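You operate a simulated robot arm through the tools that you are given. There is no shell and no other tool.

Carry out the task below with a simulated robot arm. There is one attempt and no reset: what you move stays moved.

TASK
Wipe the well seal clean and seat the blue strainer.
Fine: the pad goes back where it lay; leave the steel strainer; the well lid ends shut; the cabinet stays locked out. Set down upright: white pad.

It is judged by the outcome, as a careful person would: the job done as asked, and still so three seconds after it is handed in. It fails if anything else is knocked over, pushed out of place, dropped, spilled or broken. A push-on lid holds only when it is set on centred and level and pressed home; a screw cap is set on level and turned clockwise until tight.

THE ROBOT
A 6-joint arm with a fingered hand, fixed in place. Base frame: the origin is at the foot of the arm, x ahead of it, y to its left, z up. Units: cm, degrees, N and s.
With the tool pointing down near the work surface it reaches from about 54 to 76 cm from the base axis. Its first joint turns from -166.0 to 166.0 degrees. Payload 4 kg.
The tool frame sits at the grasp point between the pads (the TCP): z along the fingers, y along the line on which they close. The tips reach 2 cm beyond it. The gripper opens to 14 cm. The gripper's body begins 5.4 cm behind the TCP. The gripper is a hand of 3 fingers: y runs from the thumb to the fingers, the wrist lies at [0, 0, -21.5] in the tool frame, and closing takes about 1.5 s.
Orientation is that of the tool frame in the base frame, as a unit quaternion [w, x, y, z]. With the fingers straight down and closing along the base's y, the tool's x points along the base's -x, its y along +y and its z along -z.

THE INTERFACE
- The arm moves only by the tool play_rows. Its argument "motion" is a list of rows, each a list of 7 numbers: the shift along the tool's x, y, z in units of 200 mm (1.0 is 200 mm), then the turn, a rotation vector about the tool's x, y, z in units of 120 degrees (1.0 is 120 degrees), then the finger opening in cm, from 0 to 14. In form: [[dx, dy, dz, rx, ry, rz, claw], ...]. A call has 1 to 20 rows; each row is the pose to reach, as a shift and turn from the pose commanded when the call began, along the tool's axes at that moment. A call with a number of a shift or a turn outside -1 to 1 is refused whole. Rows are played at 5 a second. More than 5 cm and 8.6 degrees between two rows, or a gripper value outside its range, and nothing of the call is played. Where a pose cannot be reached the arm comes as near as it can. A force on the tool above 40 N (or 10 N above the force at the start of the call, whichever is more), or a blocked arm, ends the call early, and 0.2 s more pass. Each finger travels about 4.5 cm/s and halts on what it meets, pressing with about 29 N; the grip force reading is that of the motor and also rises with nothing between the fingers. The clock runs only during rows and for 0.2 s after the last one: add rows that repeat a pose to give the fingers time. It gives the time, the measured TCP pose, the force on the tool (base axes), the opening and the grip force at its end, in the units of the frame above (readings bear some noise), with the torque about the TCP (base axes, N m) and any sound that the robot's microphone picked up.
- Cameras (640 x 400 px; columns grow to the right, rows downward): "scene" is fixed at [21.98, -64.97, 163.63]; the picture's right is [0.77, -0.64, 0.00], its down [-0.57, -0.68, -0.46] and it looks along [0.29, 0.35, -0.89] (base axes); focal length 214 px, centre (320, 200). "wrist" rides on the gripper at [7.4, -4.3, -7.9] in the tool frame; the picture's right is [0.50, 0.87, 0.00], its down [-0.59, 0.34, -0.73] and it looks along [-0.64, 0.37, 0.68] (tool axes); focal length 275 px, centre (320, 200).
- snapshot(camera): a new picture of that camera. The clock stands still meanwhile.
- raise_lower(by): slides the trunk up (or, below 0, down) by that many cm; the arm rides with it, the base frame stays. It gives what a move gives, with no picture.
- set_grasp(shape): the hand has 3 fingers and takes this shape, open, in about a second: jaw (thumb against the fingers, like two jaws); tri (thumb and two fingers); tip (a fingertip pinch); poke (one finger out to press); point (the index stretched); flat (the hand flat); cup (the hand cupped); fist (a fist). The gripper value then closes the fingers along that shape, each until it touches; the sizes above hold for jaw. It gives what a move gives, with no picture.
- point_at(camera, pixels): for up to 12 pixels [column, row] of the newest picture of that camera ("zoom" is the newest enlarged one), the place [x, y, z] in the base frame of the surface seen there, good to about 0.2 cm. The clock stands still meanwhile.
- enlarge(camera, box): a new picture of the part [left, top, right, bottom] of that camera's present view, enlarged. The clock stands still meanwhile.
- close_job(): hands the job in; it is judged then, once.

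Unless the task says otherwise, let go and move clear before handing in.

The tools are called after "Call:" by a JSON object that holds its "op" and its "data". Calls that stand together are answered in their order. play_rows: Moves the arm, as the interface text tells. Its arguments: {"type":"object","properties":{"motion":{"type":"array","items":{"type":"array","items":{"type":"number"}}}},"required":["motion"]} The other tools are called the same way: raise_lower (by) slides the trunk up or down; set_grasp (shape) gives the hand a shape; snapshot (camera) takes a picture; point_at (camera, pixels) gives the place of the surface under pixels of a picture; enlarge (camera, box) takes an enlarged picture of a part of a camera's view; close_job () hands the job in.

At the start:

```text
time_s: 0.0
eef_pos: [19.05, -35.35, 135.3]
tool_rot: [0.0, 0.0, 1.0, 0.0]
force: [0.0, 0.4, -0.1]
moment: [-0.02, 0.02, -0.01]
gripper_width: 13.99
gripper_force: 0.0
shape: jaw
trunk travel left (down, up): [-17.5, 41.5]
```

scene: 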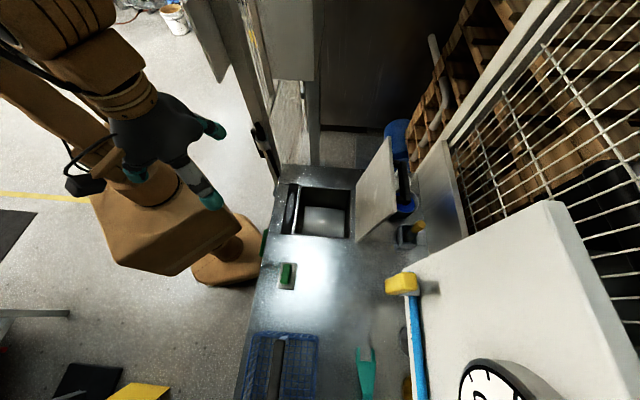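
wrist: 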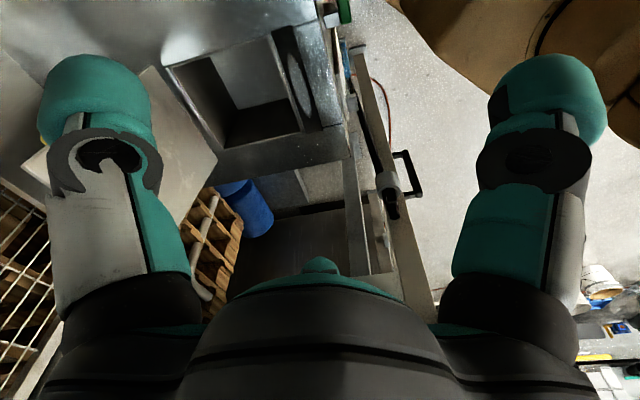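

The scene view shows a steel counter with an open well (around pixel 322,212), its lid standing open (375,190), a green switch (287,275), a blue basket (285,365) and a green thing (365,370). I'll look closer before moving anything.

Call:
{"op": "enlarge", "data": {"camera": "scene", "box": [240, 130, 440, 255]}}

Call:
{"op": "enlarge", "data": {"camera": "scene", "box": [220, 240, 440, 400]}}

Call:
{"op": "enlarge", "data": {"camera": "wrist", "box": [140, 0, 440, 190]}}

Call:
{"op": "enlarge", "data": {"camera": "scene", "box": [0, 200, 240, 400]}}

```text
3.20 times, centred on (340, 192) of scene
```

zoom: 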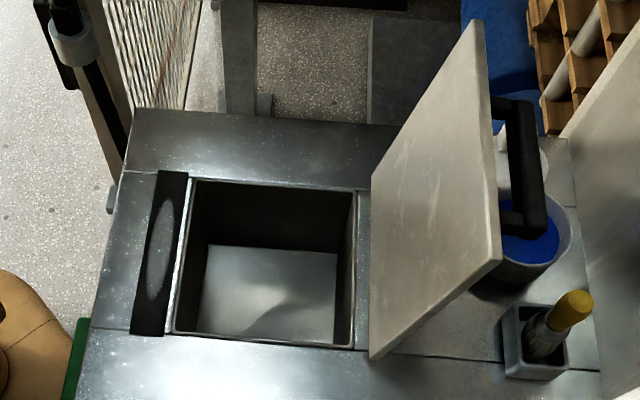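

```text
2.50 times, centred on (330, 320) of scene
```

zoom: 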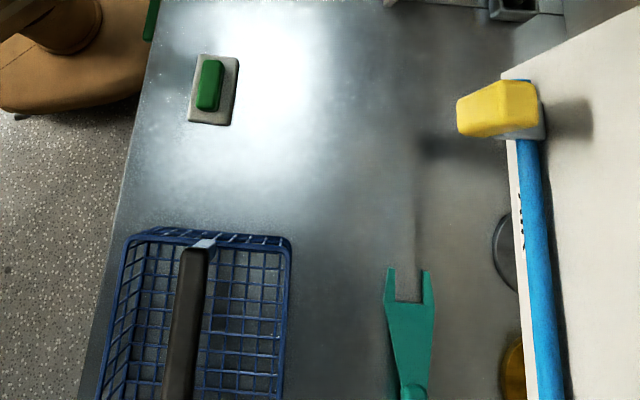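

```text
2.11 times, centred on (290, 95) of wrist
```

zoom: 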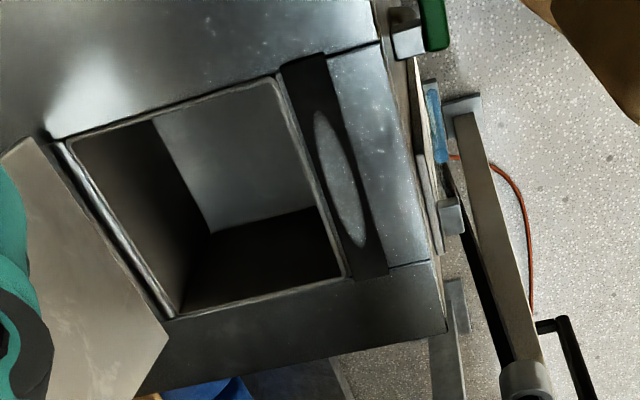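

```text
2.00 times, centred on (120, 300) of scene
```

zoom: 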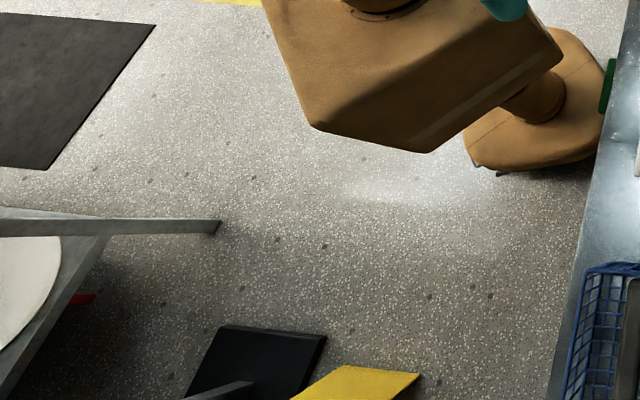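

The dark strip left of the well with a pale smear (zoom 165,245) looks like the seal. The white block with a green handle at (287,275) is probably the pad, and the blue basket (285,365) the strainer. I'll take measurements.

Call:
{"op": "point_at", "data": {"camera": "scene", "pixels": [[292, 185], [283, 233], [298, 188], [295, 235], [351, 190], [350, 237], [291, 208], [325, 222], [387, 140], [395, 212], [356, 242], [356, 184]]}}

Call:
{"op": "point_at", "data": {"camera": "scene", "pixels": [[287, 272], [279, 288], [296, 265], [294, 290], [281, 263], [252, 334], [318, 335], [287, 340], [275, 390], [265, 300], [340, 300], [365, 365]]}}

Call:
{"op": "point_at", "data": {"camera": "scene", "pixels": [[403, 170], [404, 200], [408, 206], [409, 235], [419, 227], [400, 285], [412, 330], [263, 240], [335, 170], [280, 170], [410, 180], [420, 260]]}}

```text
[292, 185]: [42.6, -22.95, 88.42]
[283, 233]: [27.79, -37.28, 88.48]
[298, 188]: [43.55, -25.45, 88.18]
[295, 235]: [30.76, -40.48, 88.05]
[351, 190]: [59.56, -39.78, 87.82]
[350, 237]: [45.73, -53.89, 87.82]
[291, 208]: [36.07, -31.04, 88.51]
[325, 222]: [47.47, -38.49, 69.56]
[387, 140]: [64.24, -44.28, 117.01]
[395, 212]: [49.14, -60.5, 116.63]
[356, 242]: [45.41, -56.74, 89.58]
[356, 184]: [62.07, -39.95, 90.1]
```

```text
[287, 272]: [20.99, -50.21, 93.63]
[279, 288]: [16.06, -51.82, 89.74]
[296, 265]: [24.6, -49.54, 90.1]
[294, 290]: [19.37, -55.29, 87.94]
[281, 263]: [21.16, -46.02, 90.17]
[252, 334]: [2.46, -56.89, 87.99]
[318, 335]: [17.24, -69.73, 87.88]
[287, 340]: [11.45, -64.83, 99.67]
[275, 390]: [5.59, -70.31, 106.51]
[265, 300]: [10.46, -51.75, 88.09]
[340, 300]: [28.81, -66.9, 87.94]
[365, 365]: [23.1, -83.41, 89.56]
```

```text
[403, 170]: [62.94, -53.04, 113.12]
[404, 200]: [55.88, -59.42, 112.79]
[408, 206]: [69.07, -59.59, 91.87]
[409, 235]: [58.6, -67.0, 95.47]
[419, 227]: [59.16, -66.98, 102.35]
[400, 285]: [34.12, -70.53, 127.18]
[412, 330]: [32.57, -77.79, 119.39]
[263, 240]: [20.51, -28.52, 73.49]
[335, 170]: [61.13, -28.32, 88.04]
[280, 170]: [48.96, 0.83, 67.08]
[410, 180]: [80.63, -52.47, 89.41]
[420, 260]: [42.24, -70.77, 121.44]
```

The seal strip lies at about (36,-31,88.5), pad at (21,-50,93), basket near (7,-68). I'll rotate the hand in place so the wrist camera looks over the counter's near part, which the scene camera cuts off.

Call:
{"op": "play_rows", "data": {"motion": [[0, 0, 0, 0, 0, 0.067, 14], [0, 0, 0, 0, 0, 0.134, 14], [0, 0, 0, 0, 0, 0.201, 14], [0, 0, 0, 0, 0, 0.268, 14], [0, 0, 0, 0, 0, 0.335, 14], [0, 0, 0, 0, 0, 0.402, 14], [0, 0, 0, 0, 0, 0.469, 14], [0, 0, 0, 0, 0, 0.536, 14], [0, 0, 0, 0, 0, 0.603, 14], [0, 0, 0, 0, 0, 0.67, 14], [0, 0, 0, 0, 0, 0.737, 14], [0, 0, 0, 0, 0, 0.804, 14], [0, 0, 0, 0, 0, 0.871, 14]]}}

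Call:
{"op": "snapshot", "data": {"camera": "wrist"}}

Call:
{"op": "snapshot", "data": {"camera": "scene"}}

```text
time_s: 2.8
eef_pos: [19.11, -35.4, 135.28]
tool_rot: [0.0, 0.791, 0.611, 0.0]
force: [0.1, 0.2, 0.2]
moment: [0.03, 0.02, -0.02]
gripper_width: 14.0
gripper_force: 0.1
shape: jaw
trunk travel left (down, up): [-17.5, 41.5]
```

```text
taken
```

wrist: 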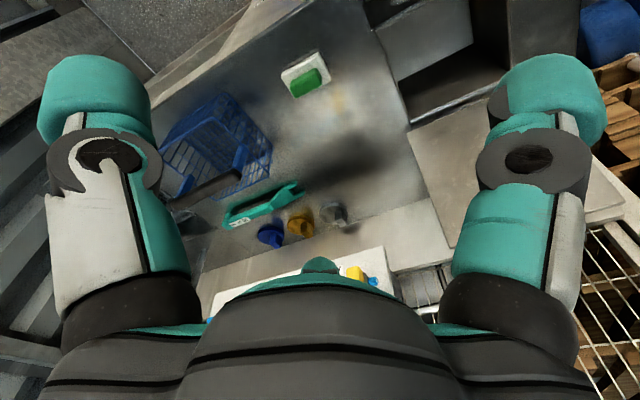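

```text
taken
```

scene: 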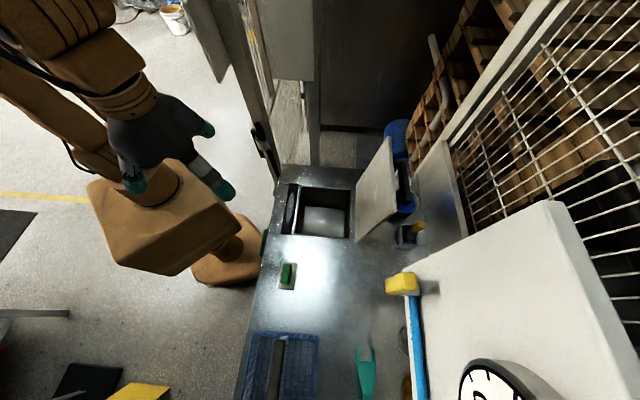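

The wrist view now shows the basket (215,150), a green hooked tool (260,205) and knobs (270–330,220). I'll enlarge these.

Call:
{"op": "enlarge", "data": {"camera": "wrist", "box": [120, 40, 420, 270]}}

Call:
{"op": "enlarge", "data": {"camera": "wrist", "box": [140, 70, 300, 220]}}

Call:
{"op": "enlarge", "data": {"camera": "wrist", "box": [0, 0, 160, 120]}}

```text
1.74 times, centred on (270, 155) of wrist
```

zoom: 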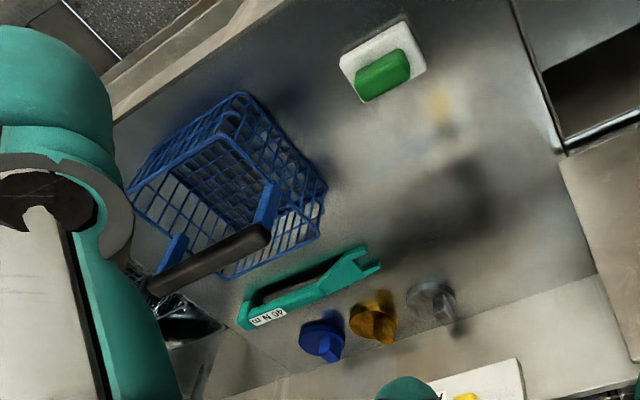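

```text
2.67 times, centred on (220, 145) of wrist
```

zoom: 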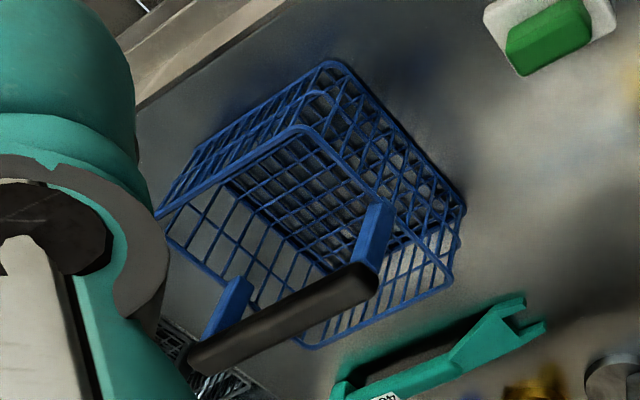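

```text
3.33 times, centred on (80, 60) of wrist
```

zoom: 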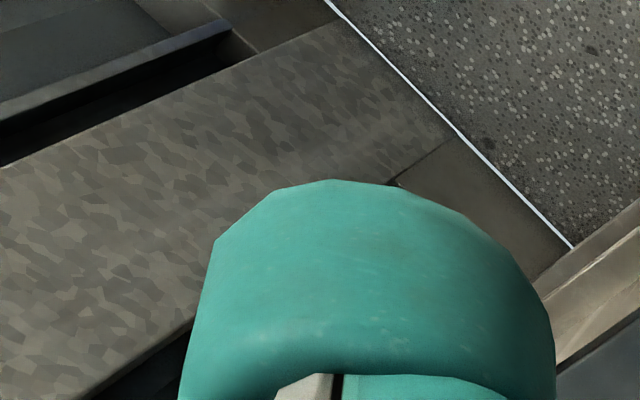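

The basket is an open wire box with a black handle bar on two blue brackets; something metallic sits just beyond it at zoom (180,320). I'll turn the hand a further ~27° to centre the view there.

Call:
{"op": "play_rows", "data": {"motion": [[0, 0, 0, 0, 0, 0.065, 14], [0, 0, 0, 0, 0, 0.13, 14], [0, 0, 0, 0, 0, 0.195, 14], [0, 0, 0, 0, 0, 0.26, 14]]}}

Call:
{"op": "snapshot", "data": {"camera": "wrist"}}

Call:
{"op": "enlarge", "data": {"camera": "wrist", "box": [180, 60, 460, 260]}}

```text
time_s: 3.8
eef_pos: [19.14, -35.32, 135.32]
tool_rot: [0.0, 0.927, 0.376, 0.0]
force: [0.2, -0.3, 0.3]
moment: [-0.02, 0.01, -0.02]
gripper_width: 13.99
gripper_force: 0.1
shape: jaw
trunk travel left (down, up): [-17.5, 41.5]
```

```text
taken
```

wrist: 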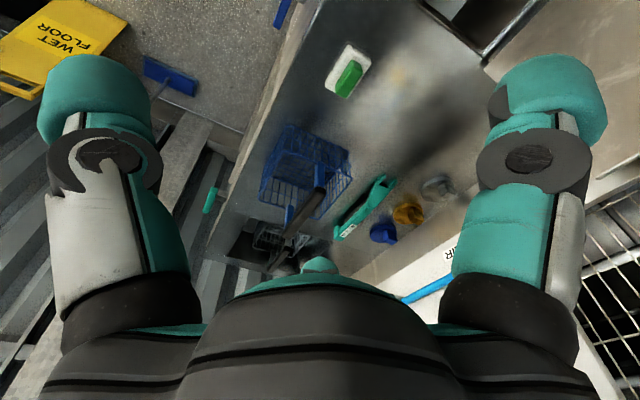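

```text
2.00 times, centred on (320, 160) of wrist
```

zoom: 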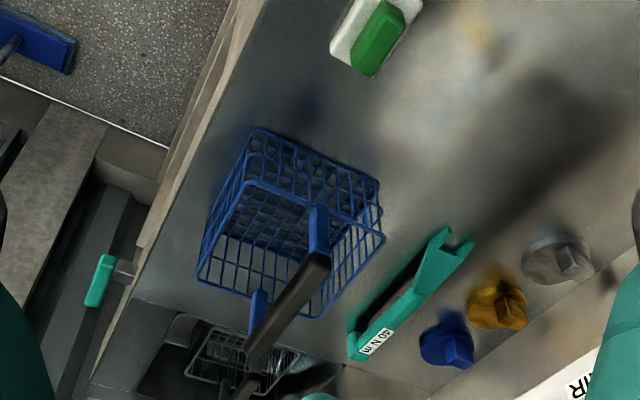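

The steel strainer sits in a second well at the near end (zoom 250,360); I leave it. Now measuring the blue basket's rim, handle and pad from this view.

Call:
{"op": "point_at", "data": {"camera": "zoom", "pixels": [[253, 131], [379, 183], [318, 317], [197, 279], [249, 185], [383, 238], [318, 215], [321, 255], [255, 350], [290, 305], [258, 300], [275, 350]]}}

Call:
{"op": "point_at", "data": {"camera": "zoom", "pixels": [[355, 0], [330, 45], [352, 67], [378, 45], [422, 5], [380, 10], [363, 70], [380, 40], [300, 30], [440, 240], [360, 355], [200, 345]]}}

Call:
{"op": "enlarge", "data": {"camera": "wrist", "box": [230, 110, 370, 220]}}

```text
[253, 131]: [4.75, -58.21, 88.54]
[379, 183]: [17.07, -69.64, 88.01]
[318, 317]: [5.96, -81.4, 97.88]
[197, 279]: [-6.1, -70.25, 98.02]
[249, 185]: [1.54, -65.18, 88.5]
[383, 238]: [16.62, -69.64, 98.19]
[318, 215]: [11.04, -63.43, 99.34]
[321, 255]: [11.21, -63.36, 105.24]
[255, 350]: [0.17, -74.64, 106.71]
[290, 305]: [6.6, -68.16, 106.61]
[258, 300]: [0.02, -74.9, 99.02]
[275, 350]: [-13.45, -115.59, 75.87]
```

```text
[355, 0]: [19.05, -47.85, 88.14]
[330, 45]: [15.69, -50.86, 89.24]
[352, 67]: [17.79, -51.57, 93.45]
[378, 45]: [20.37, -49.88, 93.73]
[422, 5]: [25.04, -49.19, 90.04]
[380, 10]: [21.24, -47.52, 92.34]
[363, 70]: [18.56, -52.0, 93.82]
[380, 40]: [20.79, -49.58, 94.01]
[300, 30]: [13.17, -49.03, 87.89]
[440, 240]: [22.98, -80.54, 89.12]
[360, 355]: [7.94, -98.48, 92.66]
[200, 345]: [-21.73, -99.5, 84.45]
```

```text
3.64 times, centred on (300, 165) of wrist
```

zoom: 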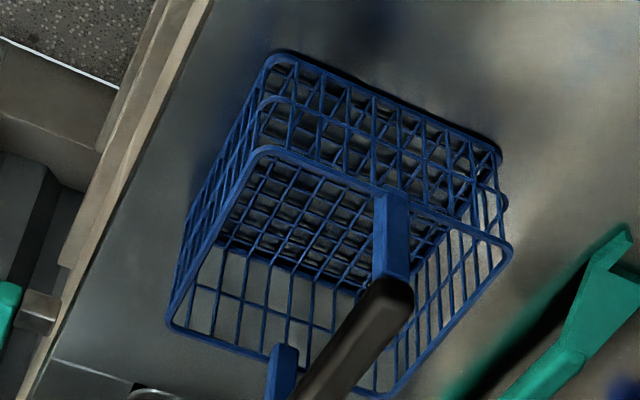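

The basket is about 16×16 cm with its rim at z 98 and handle bar top at z 106.6 centred near (5.6,-69.1); the well opening is about 20×21 cm. The hand already closes across the counter (tool x along the pad handle), so I'll move above the pad and look again.

Call:
{"op": "play_rows", "data": {"motion": [[-0.079, 0.098, 0.125, 0, 0, 0, 14], [-0.158, 0.197, 0.25, 0, 0, 0, 14], [-0.236, 0.295, 0.375, 0, 0, 0, 14], [-0.315, 0.393, 0.5, 0, 0, 0, 14], [-0.394, 0.492, 0.625, 0, 0, 0, 14], [-0.4725, 0.59, 0.75, 0, 0, 0, 14], [-0.4725, 0.59, 0.75, 0, 0, 0, 14]]}}

Call:
{"op": "snapshot", "data": {"camera": "wrist"}}

Call:
{"op": "snapshot", "data": {"camera": "scene"}}

```text
time_s: 5.4
eef_pos: [20.43, -50.47, 120.45]
tool_rot: [0.0, 0.926, 0.377, 0.0]
force: [0.0, 0.4, 0.3]
moment: [-0.02, -0.02, 0.0]
gripper_width: 14.01
gripper_force: 0.0
shape: jaw
trunk travel left (down, up): [-17.5, 41.5]
```

```text
taken
```

wrist: 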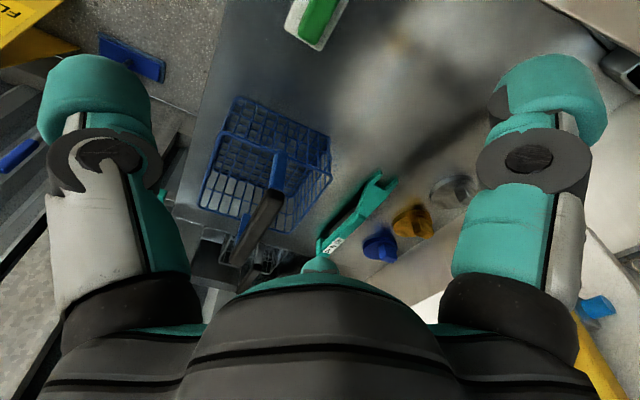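

```text
taken
```

scene: 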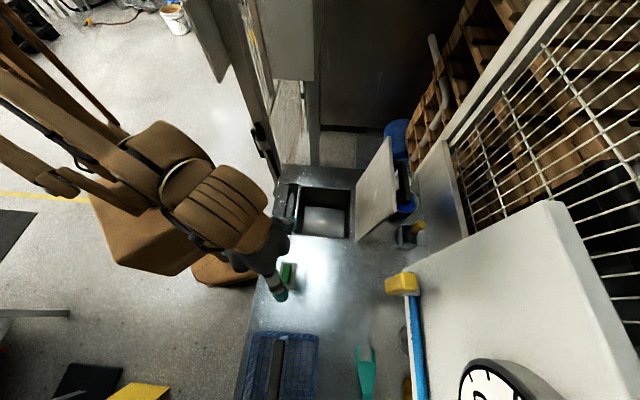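

Hand is above the pad (20.4,-50.5). I need the pad's exact geometry, so I'll enlarge the wrist view around (315,20).

Call:
{"op": "enlarge", "data": {"camera": "wrist", "box": [265, 0, 375, 66]}}

Call:
{"op": "enlarge", "data": {"camera": "scene", "box": [260, 250, 320, 300]}}

```text
5.82 times, centred on (320, 33) of wrist
```

zoom: 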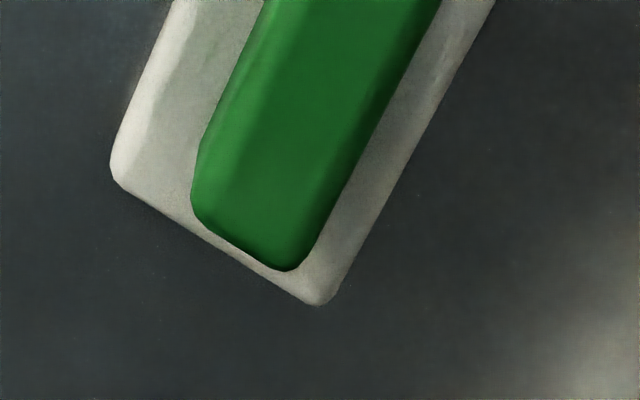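

```text
8.00 times, centred on (290, 275) of scene
```

zoom: 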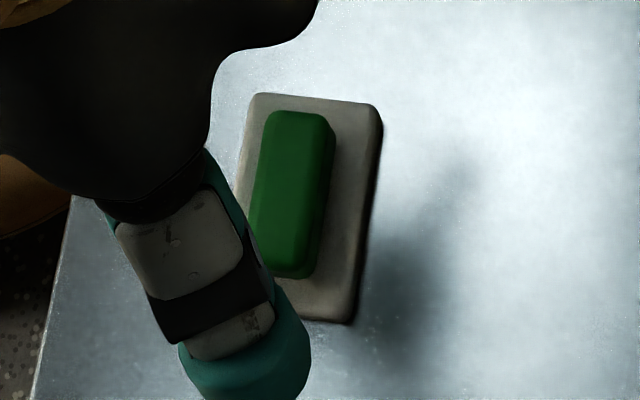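

Call:
{"op": "point_at", "data": {"camera": "zoom", "pixels": [[275, 115], [325, 118], [265, 270], [305, 272], [290, 190], [258, 97], [378, 108], [348, 318], [350, 200], [330, 170], [285, 130], [280, 255]]}}

```text
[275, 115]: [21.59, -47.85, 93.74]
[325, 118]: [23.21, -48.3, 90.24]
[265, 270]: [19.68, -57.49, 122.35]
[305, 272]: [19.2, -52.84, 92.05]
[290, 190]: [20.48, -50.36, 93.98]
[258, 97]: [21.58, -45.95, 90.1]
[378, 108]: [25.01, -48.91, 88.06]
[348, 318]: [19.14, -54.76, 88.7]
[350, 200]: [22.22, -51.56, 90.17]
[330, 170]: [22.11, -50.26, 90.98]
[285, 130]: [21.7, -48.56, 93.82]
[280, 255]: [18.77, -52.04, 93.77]
```

The pad is centred at about (20.4,-50.4), base top z 90, green handle top z 93.9, aligned with the hand. Descending in two stages.

Call:
{"op": "play_rows", "data": {"motion": [[0, 0, 0.2, 0, 0, 0, 12], [0, 0, 0.4, 0, 0, 0, 10], [0, 0, 0.6, 0, 0, 0, 8], [0, 0, 0.8, 0, 0, 0, 8], [0, 0, 0.9, 0, 0, 0, 8]]}}

Call:
{"op": "snapshot", "data": {"camera": "scene"}}

Call:
{"op": "snapshot", "data": {"camera": "wrist"}}

```text
time_s: 6.6
eef_pos: [20.63, -50.17, 102.31]
tool_rot: [0.001, 0.926, 0.376, 0.0]
force: [0.2, 0.3, 0.0]
moment: [0.01, 0.04, -0.02]
gripper_width: 8.08
gripper_force: 0.0
shape: jaw
trunk travel left (down, up): [-17.5, 41.5]
```

```text
taken
```

scene: 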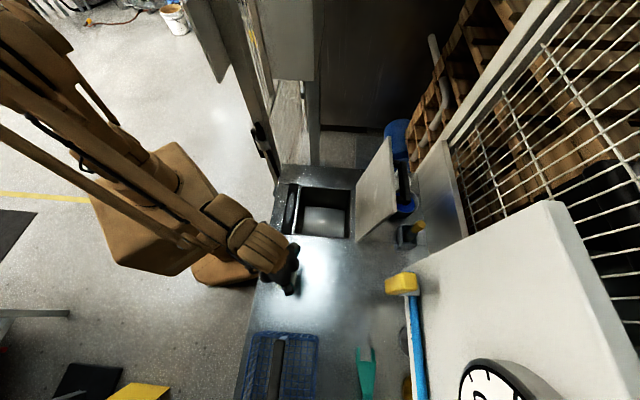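

```text
taken
```

wrist: 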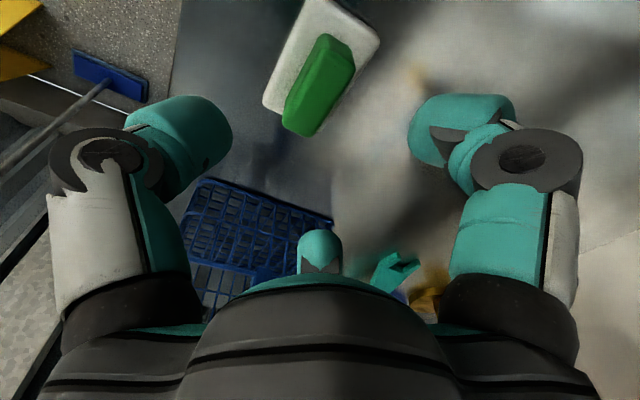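

TCP is at (20.6,-50.2,102.3). The pad handle is well visible at (320,85) now, so I'll measure its centreline before descending.

Call:
{"op": "point_at", "data": {"camera": "wrist", "pixels": [[327, 37], [352, 55], [285, 117], [305, 133], [318, 85], [330, 60], [300, 110], [375, 40], [300, 20], [265, 100], [308, 120], [345, 50]]}}

```text
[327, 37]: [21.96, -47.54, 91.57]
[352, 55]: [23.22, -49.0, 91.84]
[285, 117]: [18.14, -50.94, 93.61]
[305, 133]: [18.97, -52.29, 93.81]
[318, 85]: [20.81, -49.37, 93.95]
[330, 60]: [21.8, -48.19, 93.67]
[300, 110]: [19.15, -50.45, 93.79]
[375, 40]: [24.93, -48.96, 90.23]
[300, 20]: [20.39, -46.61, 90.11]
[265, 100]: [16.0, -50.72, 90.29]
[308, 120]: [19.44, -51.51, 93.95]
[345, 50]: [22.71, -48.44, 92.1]
```

Handle centre ≈ (20.5,-50.1), matching the TCP. Descending 9.8 cm and closing.

Call:
{"op": "play_rows", "data": {"motion": [[0, 0, 0.15, 0, 0, 0, 7], [0, 0, 0.3, 0, 0, 0, 6], [0, 0, 0.42, 0, 0, 0, 6], [0, 0, 0.49, 0, 0, 0, 6], [0, 0, 0.49, 0, 0, 0, 6], [0, 0, 0.49, 0, 0, 0, 0], [0, 0, 0.49, 0, 0, 0, 0], [0, 0, 0.49, 0, 0, 0, 0], [0, 0, 0.49, 0, 0, 0, 0], [0, 0, 0.49, 0, 0, 0, 0], [0, 0, 0.49, 0, 0, 0, 0], [0, 0, 0.49, 0, 0, 0, 0]]}}

Call:
{"op": "snapshot", "data": {"camera": "wrist"}}

```text
time_s: 9.2
eef_pos: [20.5, -50.44, 92.48]
tool_rot: [0.001, 0.926, 0.376, 0.0]
force: [1.0, -0.9, 1.6]
moment: [0.03, 0.01, 0.01]
gripper_width: 3.27
gripper_force: 28.7
shape: jaw
trunk travel left (down, up): [-17.5, 41.5]
```

```text
taken
```

wrist: 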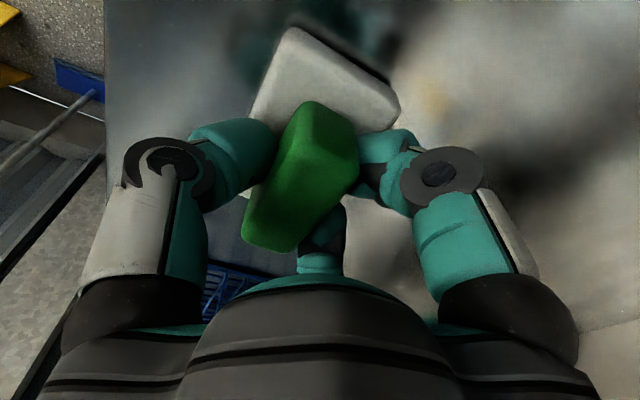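

The pad handle is gripped (width 3.27, force 28.7) at TCP (20.5,-50.44,92.48), which I'll use for returning it. Lifting and measuring the seal smear in the scene view.

Call:
{"op": "play_rows", "data": {"motion": [[0, 0, -0.1, 0, 0, 0, 0], [0, 0, -0.25, 0, 0, 0, 0], [0, 0, -0.4, 0, 0, 0, 0], [0, 0, -0.5, 0, 0, 0, 0], [0, 0, -0.5, 0, 0, 0, 0]]}}

Call:
{"op": "snapshot", "data": {"camera": "scene"}}

Call:
{"op": "enlarge", "data": {"camera": "scene", "box": [270, 175, 320, 245]}}

Call:
{"op": "snapshot", "data": {"camera": "wrist"}}

```text
time_s: 10.4
eef_pos: [20.54, -50.18, 102.59]
tool_rot: [0.0, 0.926, 0.377, 0.001]
force: [-0.7, 0.4, 1.0]
moment: [-0.01, 0.03, 0.02]
gripper_width: 3.26
gripper_force: 29.0
shape: jaw
trunk travel left (down, up): [-17.5, 41.5]
```

```text
taken
```

scene: 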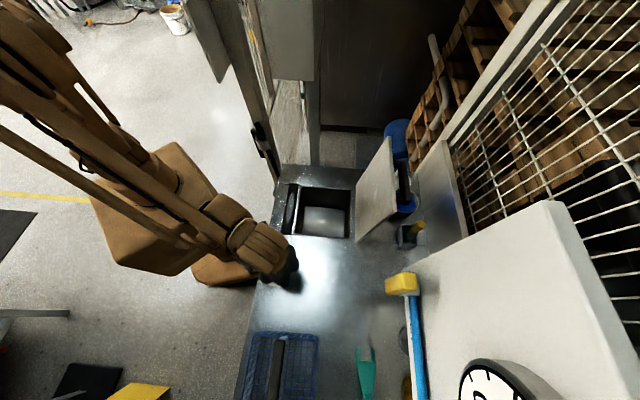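

```text
5.71 times, centred on (295, 210) of scene
```

zoom: 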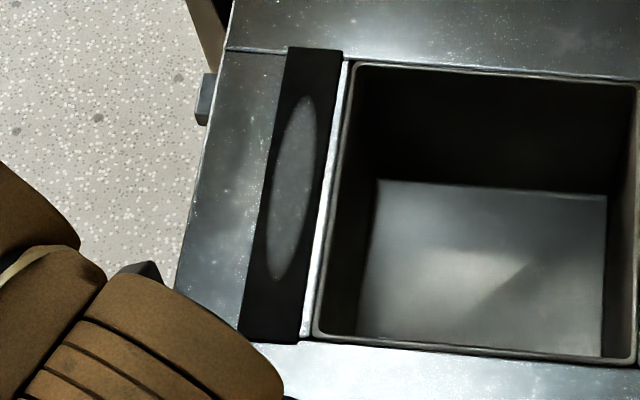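

```text
taken
```

wrist: 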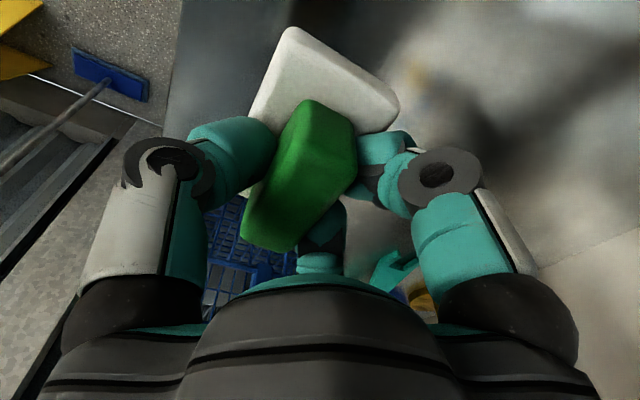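

Call:
{"op": "point_at", "data": {"camera": "zoom", "pixels": [[306, 97], [277, 277], [268, 190], [318, 190], [250, 335], [290, 337], [295, 52], [335, 52], [292, 190], [322, 330], [360, 72], [628, 90]]}}

Call:
{"op": "point_at", "data": {"camera": "zoom", "pixels": [[380, 182], [604, 198], [600, 350], [362, 330], [490, 260], [630, 355], [450, 70], [450, 345], [400, 185], [360, 130], [560, 130], [450, 130]]}}

```text
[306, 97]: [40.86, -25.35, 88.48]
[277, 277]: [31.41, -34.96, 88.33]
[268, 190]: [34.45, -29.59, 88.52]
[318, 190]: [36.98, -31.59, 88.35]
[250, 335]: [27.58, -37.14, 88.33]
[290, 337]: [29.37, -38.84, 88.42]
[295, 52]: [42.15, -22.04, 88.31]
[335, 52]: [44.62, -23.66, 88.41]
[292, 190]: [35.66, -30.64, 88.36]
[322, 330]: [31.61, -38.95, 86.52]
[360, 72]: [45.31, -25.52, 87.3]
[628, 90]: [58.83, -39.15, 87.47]
```

```text
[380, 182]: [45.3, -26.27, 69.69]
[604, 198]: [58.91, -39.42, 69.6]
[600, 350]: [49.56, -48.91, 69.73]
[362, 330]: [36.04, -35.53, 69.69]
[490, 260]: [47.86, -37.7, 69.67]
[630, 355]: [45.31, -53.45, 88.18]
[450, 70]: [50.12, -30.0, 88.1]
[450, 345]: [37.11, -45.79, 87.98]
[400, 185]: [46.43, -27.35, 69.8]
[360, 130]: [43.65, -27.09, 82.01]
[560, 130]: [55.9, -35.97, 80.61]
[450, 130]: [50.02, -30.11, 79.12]
```

Smear runs from (40.9,-25.4) to (31.4,-35.0) on a strip at z≈88.4; the well is about 19.2 cm square, centred at (45.25,-39.25) with floor z 69.7. The smear is only ~47 cm from the base axis, so I'll test reach at safe height.

Call:
{"op": "play_rows", "data": {"motion": [[0.2, -0.03, 0, 0, 0, 0, 0], [0.4, -0.06, 0, 0, 0, 0, 0], [0.6, -0.09, 0, 0, 0, 0, 0], [0.8, -0.13, 0, 0, 0, 0, 0], [1.0, -0.16, 0, 0, 0, 0, 0], [1.0, -0.16, 0, 0, 0, 0, 0]]}}

Call:
{"op": "snapshot", "data": {"camera": "scene"}}

```text
time_s: 11.8
eef_pos: [32.68, -34.36, 102.51]
tool_rot: [0.0, 0.927, 0.376, 0.0]
force: [0.0, 0.1, -1.1]
moment: [0.02, 0.01, -0.05]
gripper_width: 3.22
gripper_force: 29.4
shape: jaw
trunk travel left (down, up): [-17.5, 41.5]
```

```text
taken
```

scene: 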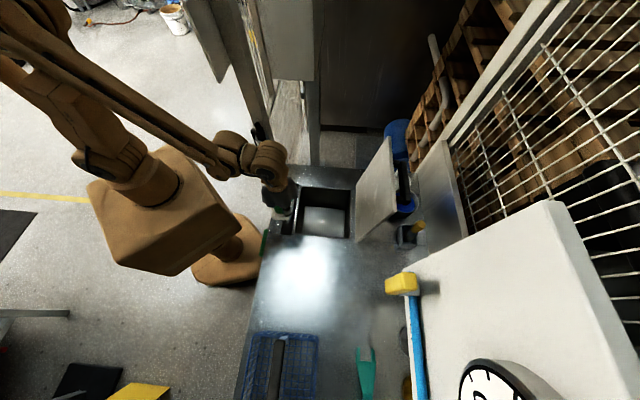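

Reach is fine here (r=47 at z 102.5). Lowering to just above the near end of the smear to check the reach at work height.

Call:
{"op": "play_rows", "data": {"motion": [[-0.075, -0.022, 0.1, 0, 0, 0, 0], [-0.075, -0.022, 0.22, 0, 0, 0, 0], [-0.075, -0.022, 0.34, 0, 0, 0, 0], [-0.075, -0.022, 0.41, 0, 0, 0, 0], [-0.075, -0.022, 0.41, 0, 0, 0, 0]]}}

Call:
{"op": "snapshot", "data": {"camera": "wrist"}}

Call:
{"op": "enlarge", "data": {"camera": "scene", "box": [240, 140, 400, 260]}}

```text
time_s: 13.0
eef_pos: [31.2, -34.92, 94.21]
tool_rot: [0.0, 0.927, 0.376, 0.0]
force: [0.1, -0.7, -0.5]
moment: [0.0, 0.01, 0.02]
gripper_width: 3.21
gripper_force: 28.5
shape: jaw
trunk travel left (down, up): [-17.5, 41.5]
```

```text
taken
```

wrist: 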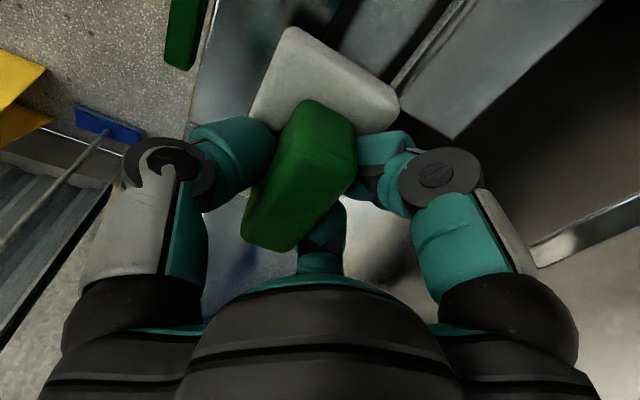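

```text
3.33 times, centred on (320, 200) of scene
```

zoom: 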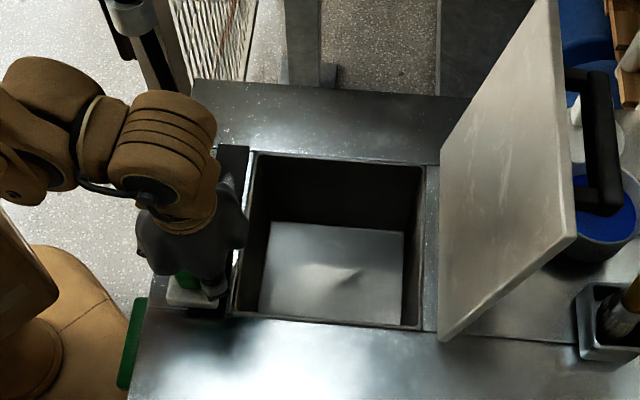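

The pad hovers over the strip near the smear's near end, with the arm reaching fine. Lowering slowly to contact and reading the force.

Call:
{"op": "play_rows", "data": {"motion": [[0, 0.01, 0.03, 0, 0, 0, 0], [0, 0.01, 0.05, 0, 0, 0, 0], [0, 0.01, 0.06, 0, 0, 0, 0], [0, 0.01, 0.068, 0, 0, 0, 0], [0, 0.01, 0.073, 0, 0, 0, 0], [0, 0.01, 0.073, 0, 0, 0, 0]]}}

```text
time_s: 14.4
eef_pos: [31.26, -35.01, 92.9]
tool_rot: [0.0, 0.926, 0.377, 0.0]
force: [5.7, -5.2, 19.3]
moment: [0.16, -0.02, -0.05]
gripper_width: 3.22
gripper_force: 29.1
shape: jaw
trunk travel left (down, up): [-17.5, 41.5]
```

In contact with ~19 N. I'll ease off slightly and stroke along the seal and back.

Call:
{"op": "play_rows", "data": {"motion": [[0.05, -0.001, -0.002, 0, 0, 0, 0], [0.125, -0.003, -0.002, 0, 0, 0, 0], [0.2, -0.004, -0.002, 0, 0, 0, 0], [0.275, -0.006, -0.002, 0, 0, 0, 0], [0.35, -0.007, -0.002, 0, 0, 0, 0], [0.425, -0.009, -0.002, 0, 0, 0, 0], [0.5, -0.01, -0.002, 0, 0, 0, 0], [0.575, -0.012, -0.002, 0, 0, 0, 0], [0.65, -0.013, -0.002, 0, 0, 0, 0], [0.69, -0.014, -0.002, 0, 0, 0, 0], [0.62, -0.013, -0.002, 0, 0, 0, 0], [0.54, -0.011, -0.002, 0, 0, 0, 0], [0.46, -0.01, -0.002, 0, 0, 0, 0], [0.38, -0.008, -0.002, 0, 0, 0, 0], [0.3, -0.006, -0.002, 0, 0, 0, 0], [0.22, -0.005, -0.002, 0, 0, 0, 0], [0.14, -0.003, -0.002, 0, 0, 0, 0], [0.06, -0.001, -0.002, 0, 0, 0, 0], [0, 0, -0.002, 0, 0, 0, 0]]}}

Call:
{"op": "enlarge", "data": {"camera": "scene", "box": [240, 140, 400, 260]}}

```text
time_s: 18.4
eef_pos: [31.3, -35.07, 92.94]
tool_rot: [0.0, 0.926, 0.378, 0.0]
force: [0.4, 0.0, 2.6]
moment: [0.05, 0.02, -0.04]
gripper_width: 3.24
gripper_force: 29.0
shape: jaw
trunk travel left (down, up): [-17.5, 41.5]
```

```text
3.33 times, centred on (320, 200) of scene
```

zoom: 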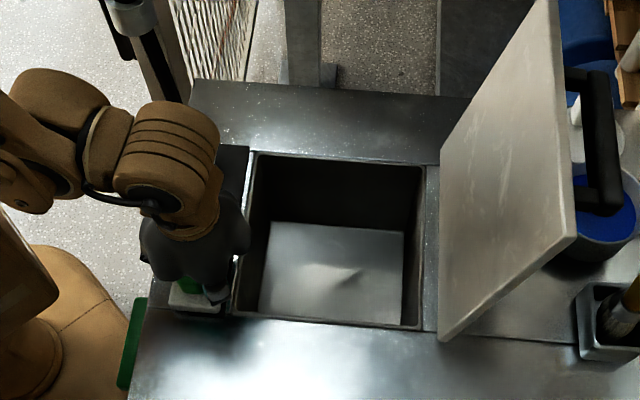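

One pass done but the contact was light at the end (2.6 N). I'll make a firmer second pass, then lift to look.

Call:
{"op": "play_rows", "data": {"motion": [[0, 0, 0.004, 0, 0, 0, 0], [0.06, -0.001, 0.005, 0, 0, 0, 0], [0.13, -0.003, 0.005, 0, 0, 0, 0], [0.2, -0.004, 0.005, 0, 0, 0, 0], [0.27, -0.006, 0.005, 0, 0, 0, 0], [0.34, -0.007, 0.005, 0, 0, 0, 0], [0.41, -0.009, 0.005, 0, 0, 0, 0], [0.48, -0.01, 0.005, 0, 0, 0, 0], [0.55, -0.012, 0.005, 0, 0, 0, 0], [0.62, -0.013, 0.005, 0, 0, 0, 0], [0.68, -0.014, 0.005, 0, 0, 0, 0]]}}

Call:
{"op": "enlarge", "data": {"camera": "scene", "box": [240, 140, 400, 260]}}

```text
time_s: 20.8
eef_pos: [40.86, -25.4, 92.89]
tool_rot: [0.001, 0.926, 0.377, 0.0]
force: [-4.9, -5.2, 10.6]
moment: [0.05, 0.17, 0.16]
gripper_width: 3.18
gripper_force: 28.5
shape: jaw
trunk travel left (down, up): [-17.5, 41.5]
```

```text
3.33 times, centred on (320, 200) of scene
```

zoom: 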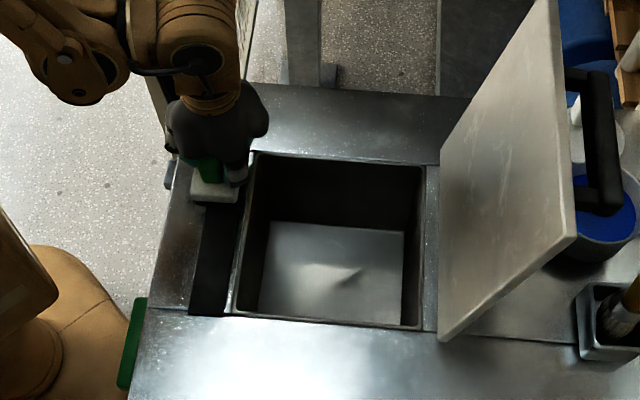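

The lower part of the strip (210,270) now shows clean black. One more return pass, then lift and inspect the whole strip.

Call:
{"op": "play_rows", "data": {"motion": [[-0.06, 0.001, 0.002, 0, 0, 0, 0], [-0.13, 0.003, 0.002, 0, 0, 0, 0], [-0.2, 0.004, 0.002, 0, 0, 0, 0], [-0.27, 0.006, 0.002, 0, 0, 0, 0], [-0.34, 0.007, 0.002, 0, 0, 0, 0], [-0.41, 0.009, 0.002, 0, 0, 0, 0], [-0.48, 0.01, 0.002, 0, 0, 0, 0], [-0.55, 0.012, 0.002, 0, 0, 0, 0], [-0.62, 0.013, 0.002, 0, 0, 0, 0], [-0.68, 0.014, 0.002, 0, 0, 0, 0], [-0.68, 0.014, -0.05, 0, 0, 0, 0], [-0.68, 0.014, -0.2, 0, 0, 0, 0], [-0.68, 0.014, -0.4, 0, 0, 0, 0], [-0.8, 0.014, -0.5, 0, 0, 0, 0], [-0.95, 0.014, -0.5, 0, 0, 0, 0], [-0.95, 0.014, -0.5, 0, 0, 0, 0]]}}

Call:
{"op": "enlarge", "data": {"camera": "scene", "box": [270, 175, 320, 245]}}

```text
time_s: 24.2
eef_pos: [27.42, -38.85, 102.63]
tool_rot: [0.0, 0.926, 0.377, 0.0]
force: [0.0, 0.4, -0.3]
moment: [0.03, 0.02, 0.0]
gripper_width: 3.27
gripper_force: 29.4
shape: jaw
trunk travel left (down, up): [-17.5, 41.5]
```

```text
5.71 times, centred on (295, 210) of scene
```

zoom: 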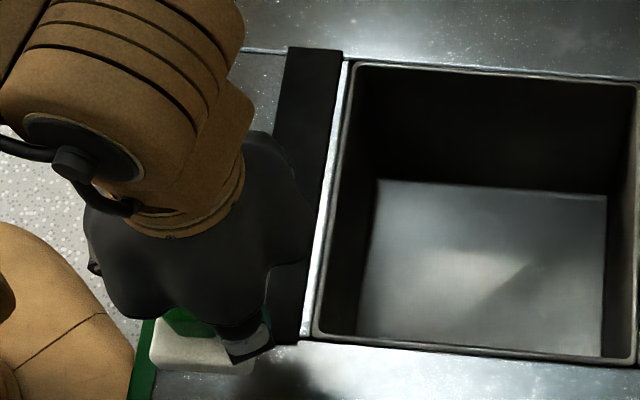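

The seal is clean black where visible. Returning the pad to its recorded spot (20.5,-50.44), first hovering above it.

Call:
{"op": "play_rows", "data": {"motion": [[-0.16, 0.043, 0, 0, 0, 0, 0], [-0.32, 0.087, 0, 0, 0, 0, 0], [-0.48, 0.13, 0, 0, 0, 0, 0], [-0.652, 0.174, 0, 0, 0, 0, 0], [-0.652, 0.174, 0.15, 0, 0, 0, 0], [-0.652, 0.174, 0.3, 0, 0, 0, 0], [-0.652, 0.174, 0.43, 0, 0, 0, 0], [-0.652, 0.174, 0.46, 0, 0, 0, 0], [-0.652, 0.174, 0.46, 0, 0, 0, 0]]}}

Call:
{"op": "enlarge", "data": {"camera": "scene", "box": [270, 175, 320, 245]}}

```text
time_s: 26.2
eef_pos: [20.67, -50.41, 93.65]
tool_rot: [0.0, 0.926, 0.377, 0.0]
force: [-0.8, 0.4, -0.2]
moment: [0.0, -0.01, 0.01]
gripper_width: 3.26
gripper_force: 29.1
shape: jaw
trunk travel left (down, up): [-17.5, 41.5]
```

```text
5.71 times, centred on (295, 210) of scene
```

zoom: 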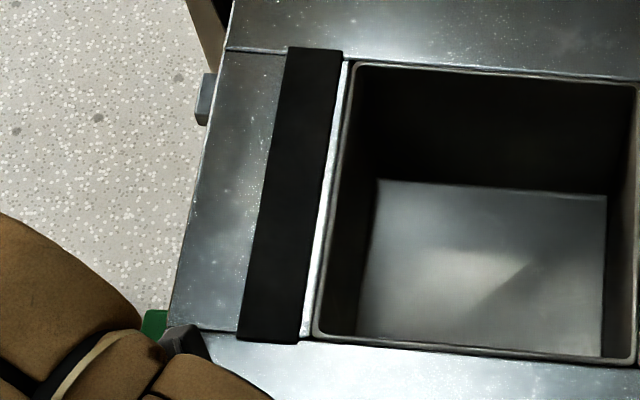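

The whole seal (295,200) is clean. Now lowering the pad the last 1.1 cm onto its original spot.

Call:
{"op": "play_rows", "data": {"motion": [[-0.003, -0.005, 0.03, 0, 0, 0, 0], [-0.003, -0.005, 0.048, 0, 0, 0, 0], [-0.003, -0.005, 0.055, 0, 0, 0, 0], [-0.003, -0.005, 0.057, 0, 0, 0, 0], [-0.003, -0.005, 0.057, 0, 0, 0, 0]]}}

```text
time_s: 27.4
eef_pos: [20.62, -50.33, 92.52]
tool_rot: [0.001, 0.926, 0.377, 0.0]
force: [6.8, -8.3, 27.3]
moment: [0.4, 0.46, 0.08]
gripper_width: 3.28
gripper_force: 29.5
shape: jaw
trunk travel left (down, up): [-17.5, 41.5]
```

Contact at z 92.5 (27 N). Easing off slightly, opening, then lifting clear.

Call:
{"op": "play_rows", "data": {"motion": [[0, 0, -0.003, 0, 0, 0, 0], [0, 0, -0.003, 0, 0, 0, 4.5], [0, 0, -0.003, 0, 0, 0, 6], [0, 0, -0.003, 0, 0, 0, 7], [0, 0, -0.003, 0, 0, 0, 7], [0, 0, -0.003, 0, 0, 0, 7], [0, 0, -0.1, 0, 0, 0, 7], [0, 0, -0.25, 0, 0, 0, 7], [0, 0, -0.4, 0, 0, 0, 7], [0, 0, -0.6, 0, 0, 0, 7], [0, 0, -0.8, 0, 0, 0, 7], [0, 0, -1.0, 0, 0, 0, 7], [0, 0, -1.0, 0, 0, 0, 7]]}}

Call:
{"op": "snapshot", "data": {"camera": "wrist"}}

Call:
{"op": "snapshot", "data": {"camera": "scene"}}

Call:
{"op": "enlarge", "data": {"camera": "scene", "box": [260, 250, 320, 300]}}

```text
time_s: 30.2
eef_pos: [20.43, -50.66, 112.25]
tool_rot: [-0.001, 0.926, 0.377, 0.0]
force: [-0.2, -0.6, 0.7]
moment: [0.02, -0.02, 0.01]
gripper_width: 6.96
gripper_force: 0.1
shape: jaw
trunk travel left (down, up): [-17.5, 41.5]
```

```text
taken
```

wrist: 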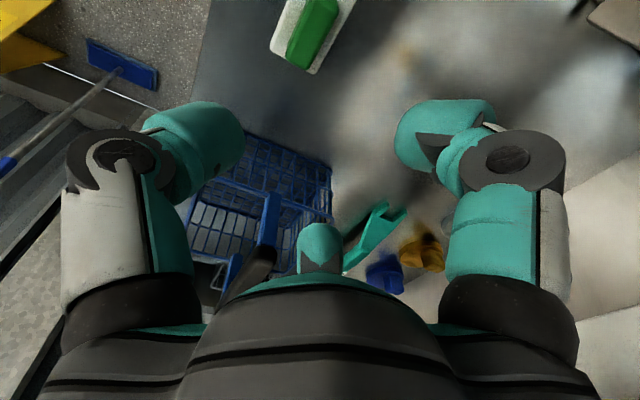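

```text
taken
```

scene: 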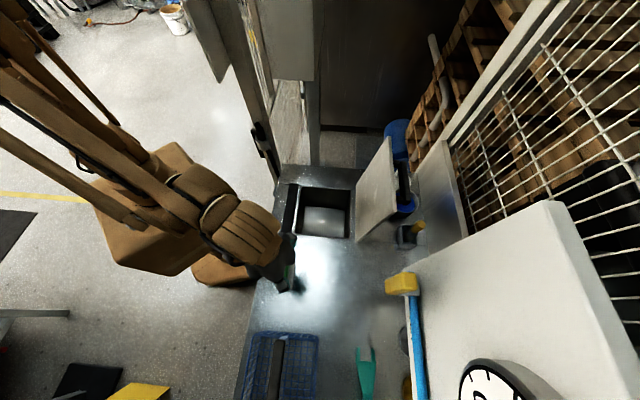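

```text
8.00 times, centred on (290, 275) of scene
```

zoom: 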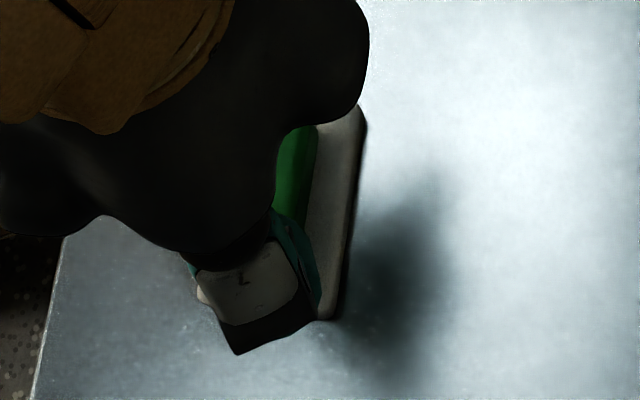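

The pad stands upright, but its right edge looks shifted (362 vs 380 in the zoom). I'll measure it.

Call:
{"op": "point_at", "data": {"camera": "zoom", "pixels": [[358, 108], [366, 125], [330, 318], [350, 200], [335, 200], [340, 318]]}}

Call:
{"op": "point_at", "data": {"camera": "wrist", "pixels": [[270, 50], [313, 73], [287, 60], [303, 66], [350, 12], [310, 40], [340, 5], [305, 5]]}}

```text
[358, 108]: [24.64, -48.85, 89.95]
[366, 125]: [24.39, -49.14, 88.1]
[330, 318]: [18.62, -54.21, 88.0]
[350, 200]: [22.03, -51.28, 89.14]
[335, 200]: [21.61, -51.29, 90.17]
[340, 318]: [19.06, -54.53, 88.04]
```

```text
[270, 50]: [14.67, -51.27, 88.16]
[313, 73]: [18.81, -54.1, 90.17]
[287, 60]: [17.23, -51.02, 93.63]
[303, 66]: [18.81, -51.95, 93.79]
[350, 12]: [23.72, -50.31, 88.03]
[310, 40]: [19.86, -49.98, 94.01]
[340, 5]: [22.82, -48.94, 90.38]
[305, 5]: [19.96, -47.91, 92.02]
```

The pad is upright and within roughly half a centimetre of its original place; I'll verify it unobstructed once the arm moves away. Next, moving towards the basket handle at z 115.

Call:
{"op": "play_rows", "data": {"motion": [[-0.2, 0.024, -0.1, 0, 0, 0, 7], [-0.4, 0.048, -0.14, 0, 0, 0, 7], [-0.6, 0.072, -0.14, 0, 0, 0, 7], [-0.8, 0.096, -0.14, 0, 0, 0, 7], [-0.9, 0.12, -0.14, 0, 0, 0, 7], [-0.9, 0.12, -0.14, 0, 0, 0, 7]]}}

Call:
{"op": "snapshot", "data": {"camera": "wrist"}}

Call:
{"op": "snapshot", "data": {"camera": "scene"}}

Call:
{"op": "enlarge", "data": {"camera": "scene", "box": [260, 250, 320, 300]}}

```text
time_s: 31.6
eef_pos: [9.18, -64.58, 115.14]
tool_rot: [0.0, 0.926, 0.377, 0.0]
force: [0.2, -0.5, 0.5]
moment: [0.03, 0.0, 0.0]
gripper_width: 6.97
gripper_force: 0.1
shape: jaw
trunk travel left (down, up): [-17.5, 41.5]
```

```text
taken
```

wrist: 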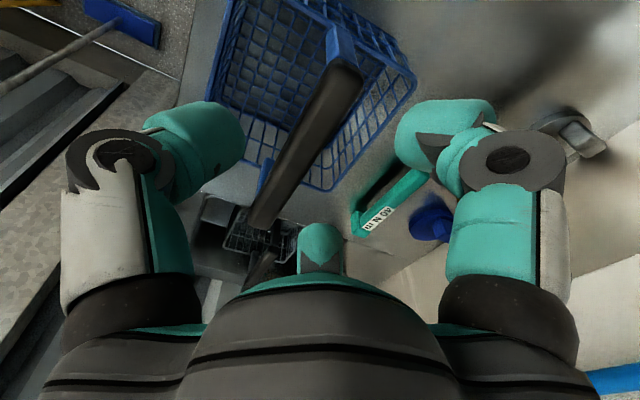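

```text
taken
```

scene: 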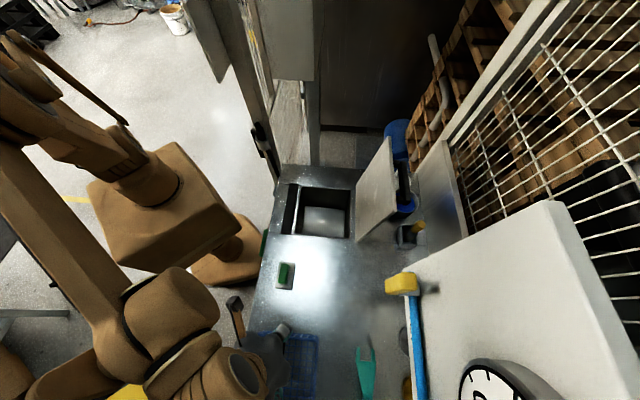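

```text
8.00 times, centred on (290, 275) of scene
```

zoom: 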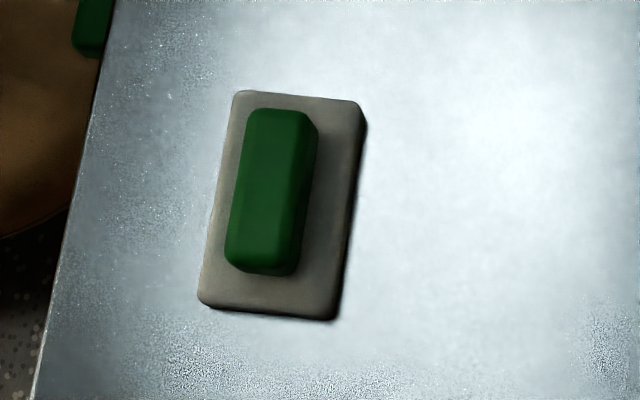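

The pad sits upright about 0.7 cm off its original place (zoom edge 365 vs 382); I may trim that later. Now measuring the basket handle bar in the wrist view, (340,75)–(262,215).

Call:
{"op": "point_at", "data": {"camera": "wrist", "pixels": [[318, 75], [355, 85], [250, 215], [283, 222], [290, 140], [315, 155], [303, 147], [340, 45], [268, 210], [337, 80], [240, 240], [262, 250]]}}

Call:
{"op": "enlarge", "data": {"camera": "wrist", "box": [180, 0, 440, 300]}}

```text
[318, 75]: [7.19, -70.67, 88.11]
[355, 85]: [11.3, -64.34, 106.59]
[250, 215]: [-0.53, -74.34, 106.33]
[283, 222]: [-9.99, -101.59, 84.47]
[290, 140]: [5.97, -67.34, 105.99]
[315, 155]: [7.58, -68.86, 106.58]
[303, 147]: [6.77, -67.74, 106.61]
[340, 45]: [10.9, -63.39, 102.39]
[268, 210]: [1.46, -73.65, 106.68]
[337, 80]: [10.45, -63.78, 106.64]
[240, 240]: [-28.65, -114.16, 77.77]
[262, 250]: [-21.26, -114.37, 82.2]
```

```text
1.33 times, centred on (310, 150) of wrist
```

zoom: 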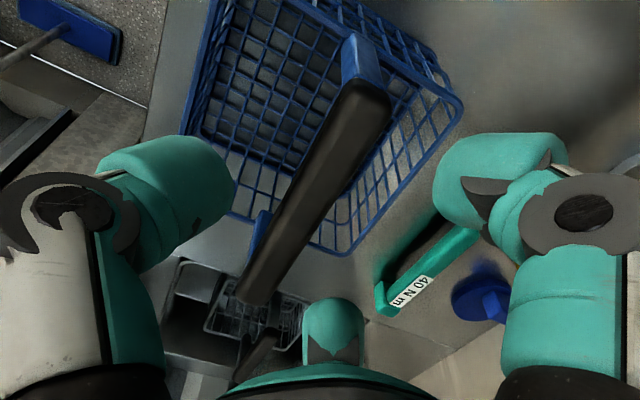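

The bar is centred at (5.6,-69.15), 2.2 cm wide, top z 106.6. Moving over its middle, descending to z 105.3 and gripping.

Call:
{"op": "play_rows", "data": {"motion": [[-0.15, 0.02, 0, 0, 0, 0, 7], [-0.287, 0.039, 0.05, 0, 0, 0, 7], [-0.287, 0.039, 0.2, 0, 0, 0, 7], [-0.287, 0.039, 0.35, 0, 0, 0, 7], [-0.287, 0.039, 0.45, 0, 0, 0, 7], [-0.287, 0.039, 0.49, 0, 0, 0, 7], [-0.287, 0.039, 0.49, 0, 0, 0, 7]]}}

Call:
{"op": "snapshot", "data": {"camera": "wrist"}}

```text
time_s: 32.7
eef_pos: [5.63, -69.16, 108.09]
tool_rot: [0.004, 0.926, 0.377, -0.002]
force: [-0.2, -7.6, 36.4]
moment: [-1.51, 0.53, 0.12]
gripper_width: 7.12
gripper_force: 0.0
shape: jaw
trunk travel left (down, up): [-17.5, 41.5]
stopped in row 5: the force on the tool passed its limit at 52 N (the readings are from after the stop); the commanded pose is now the measured one
```

```text
taken
```

wrist: 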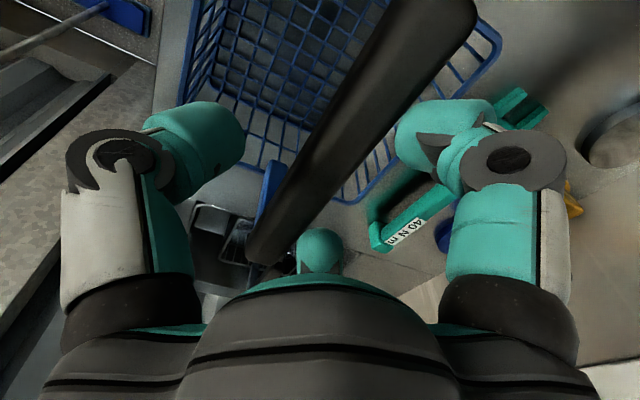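

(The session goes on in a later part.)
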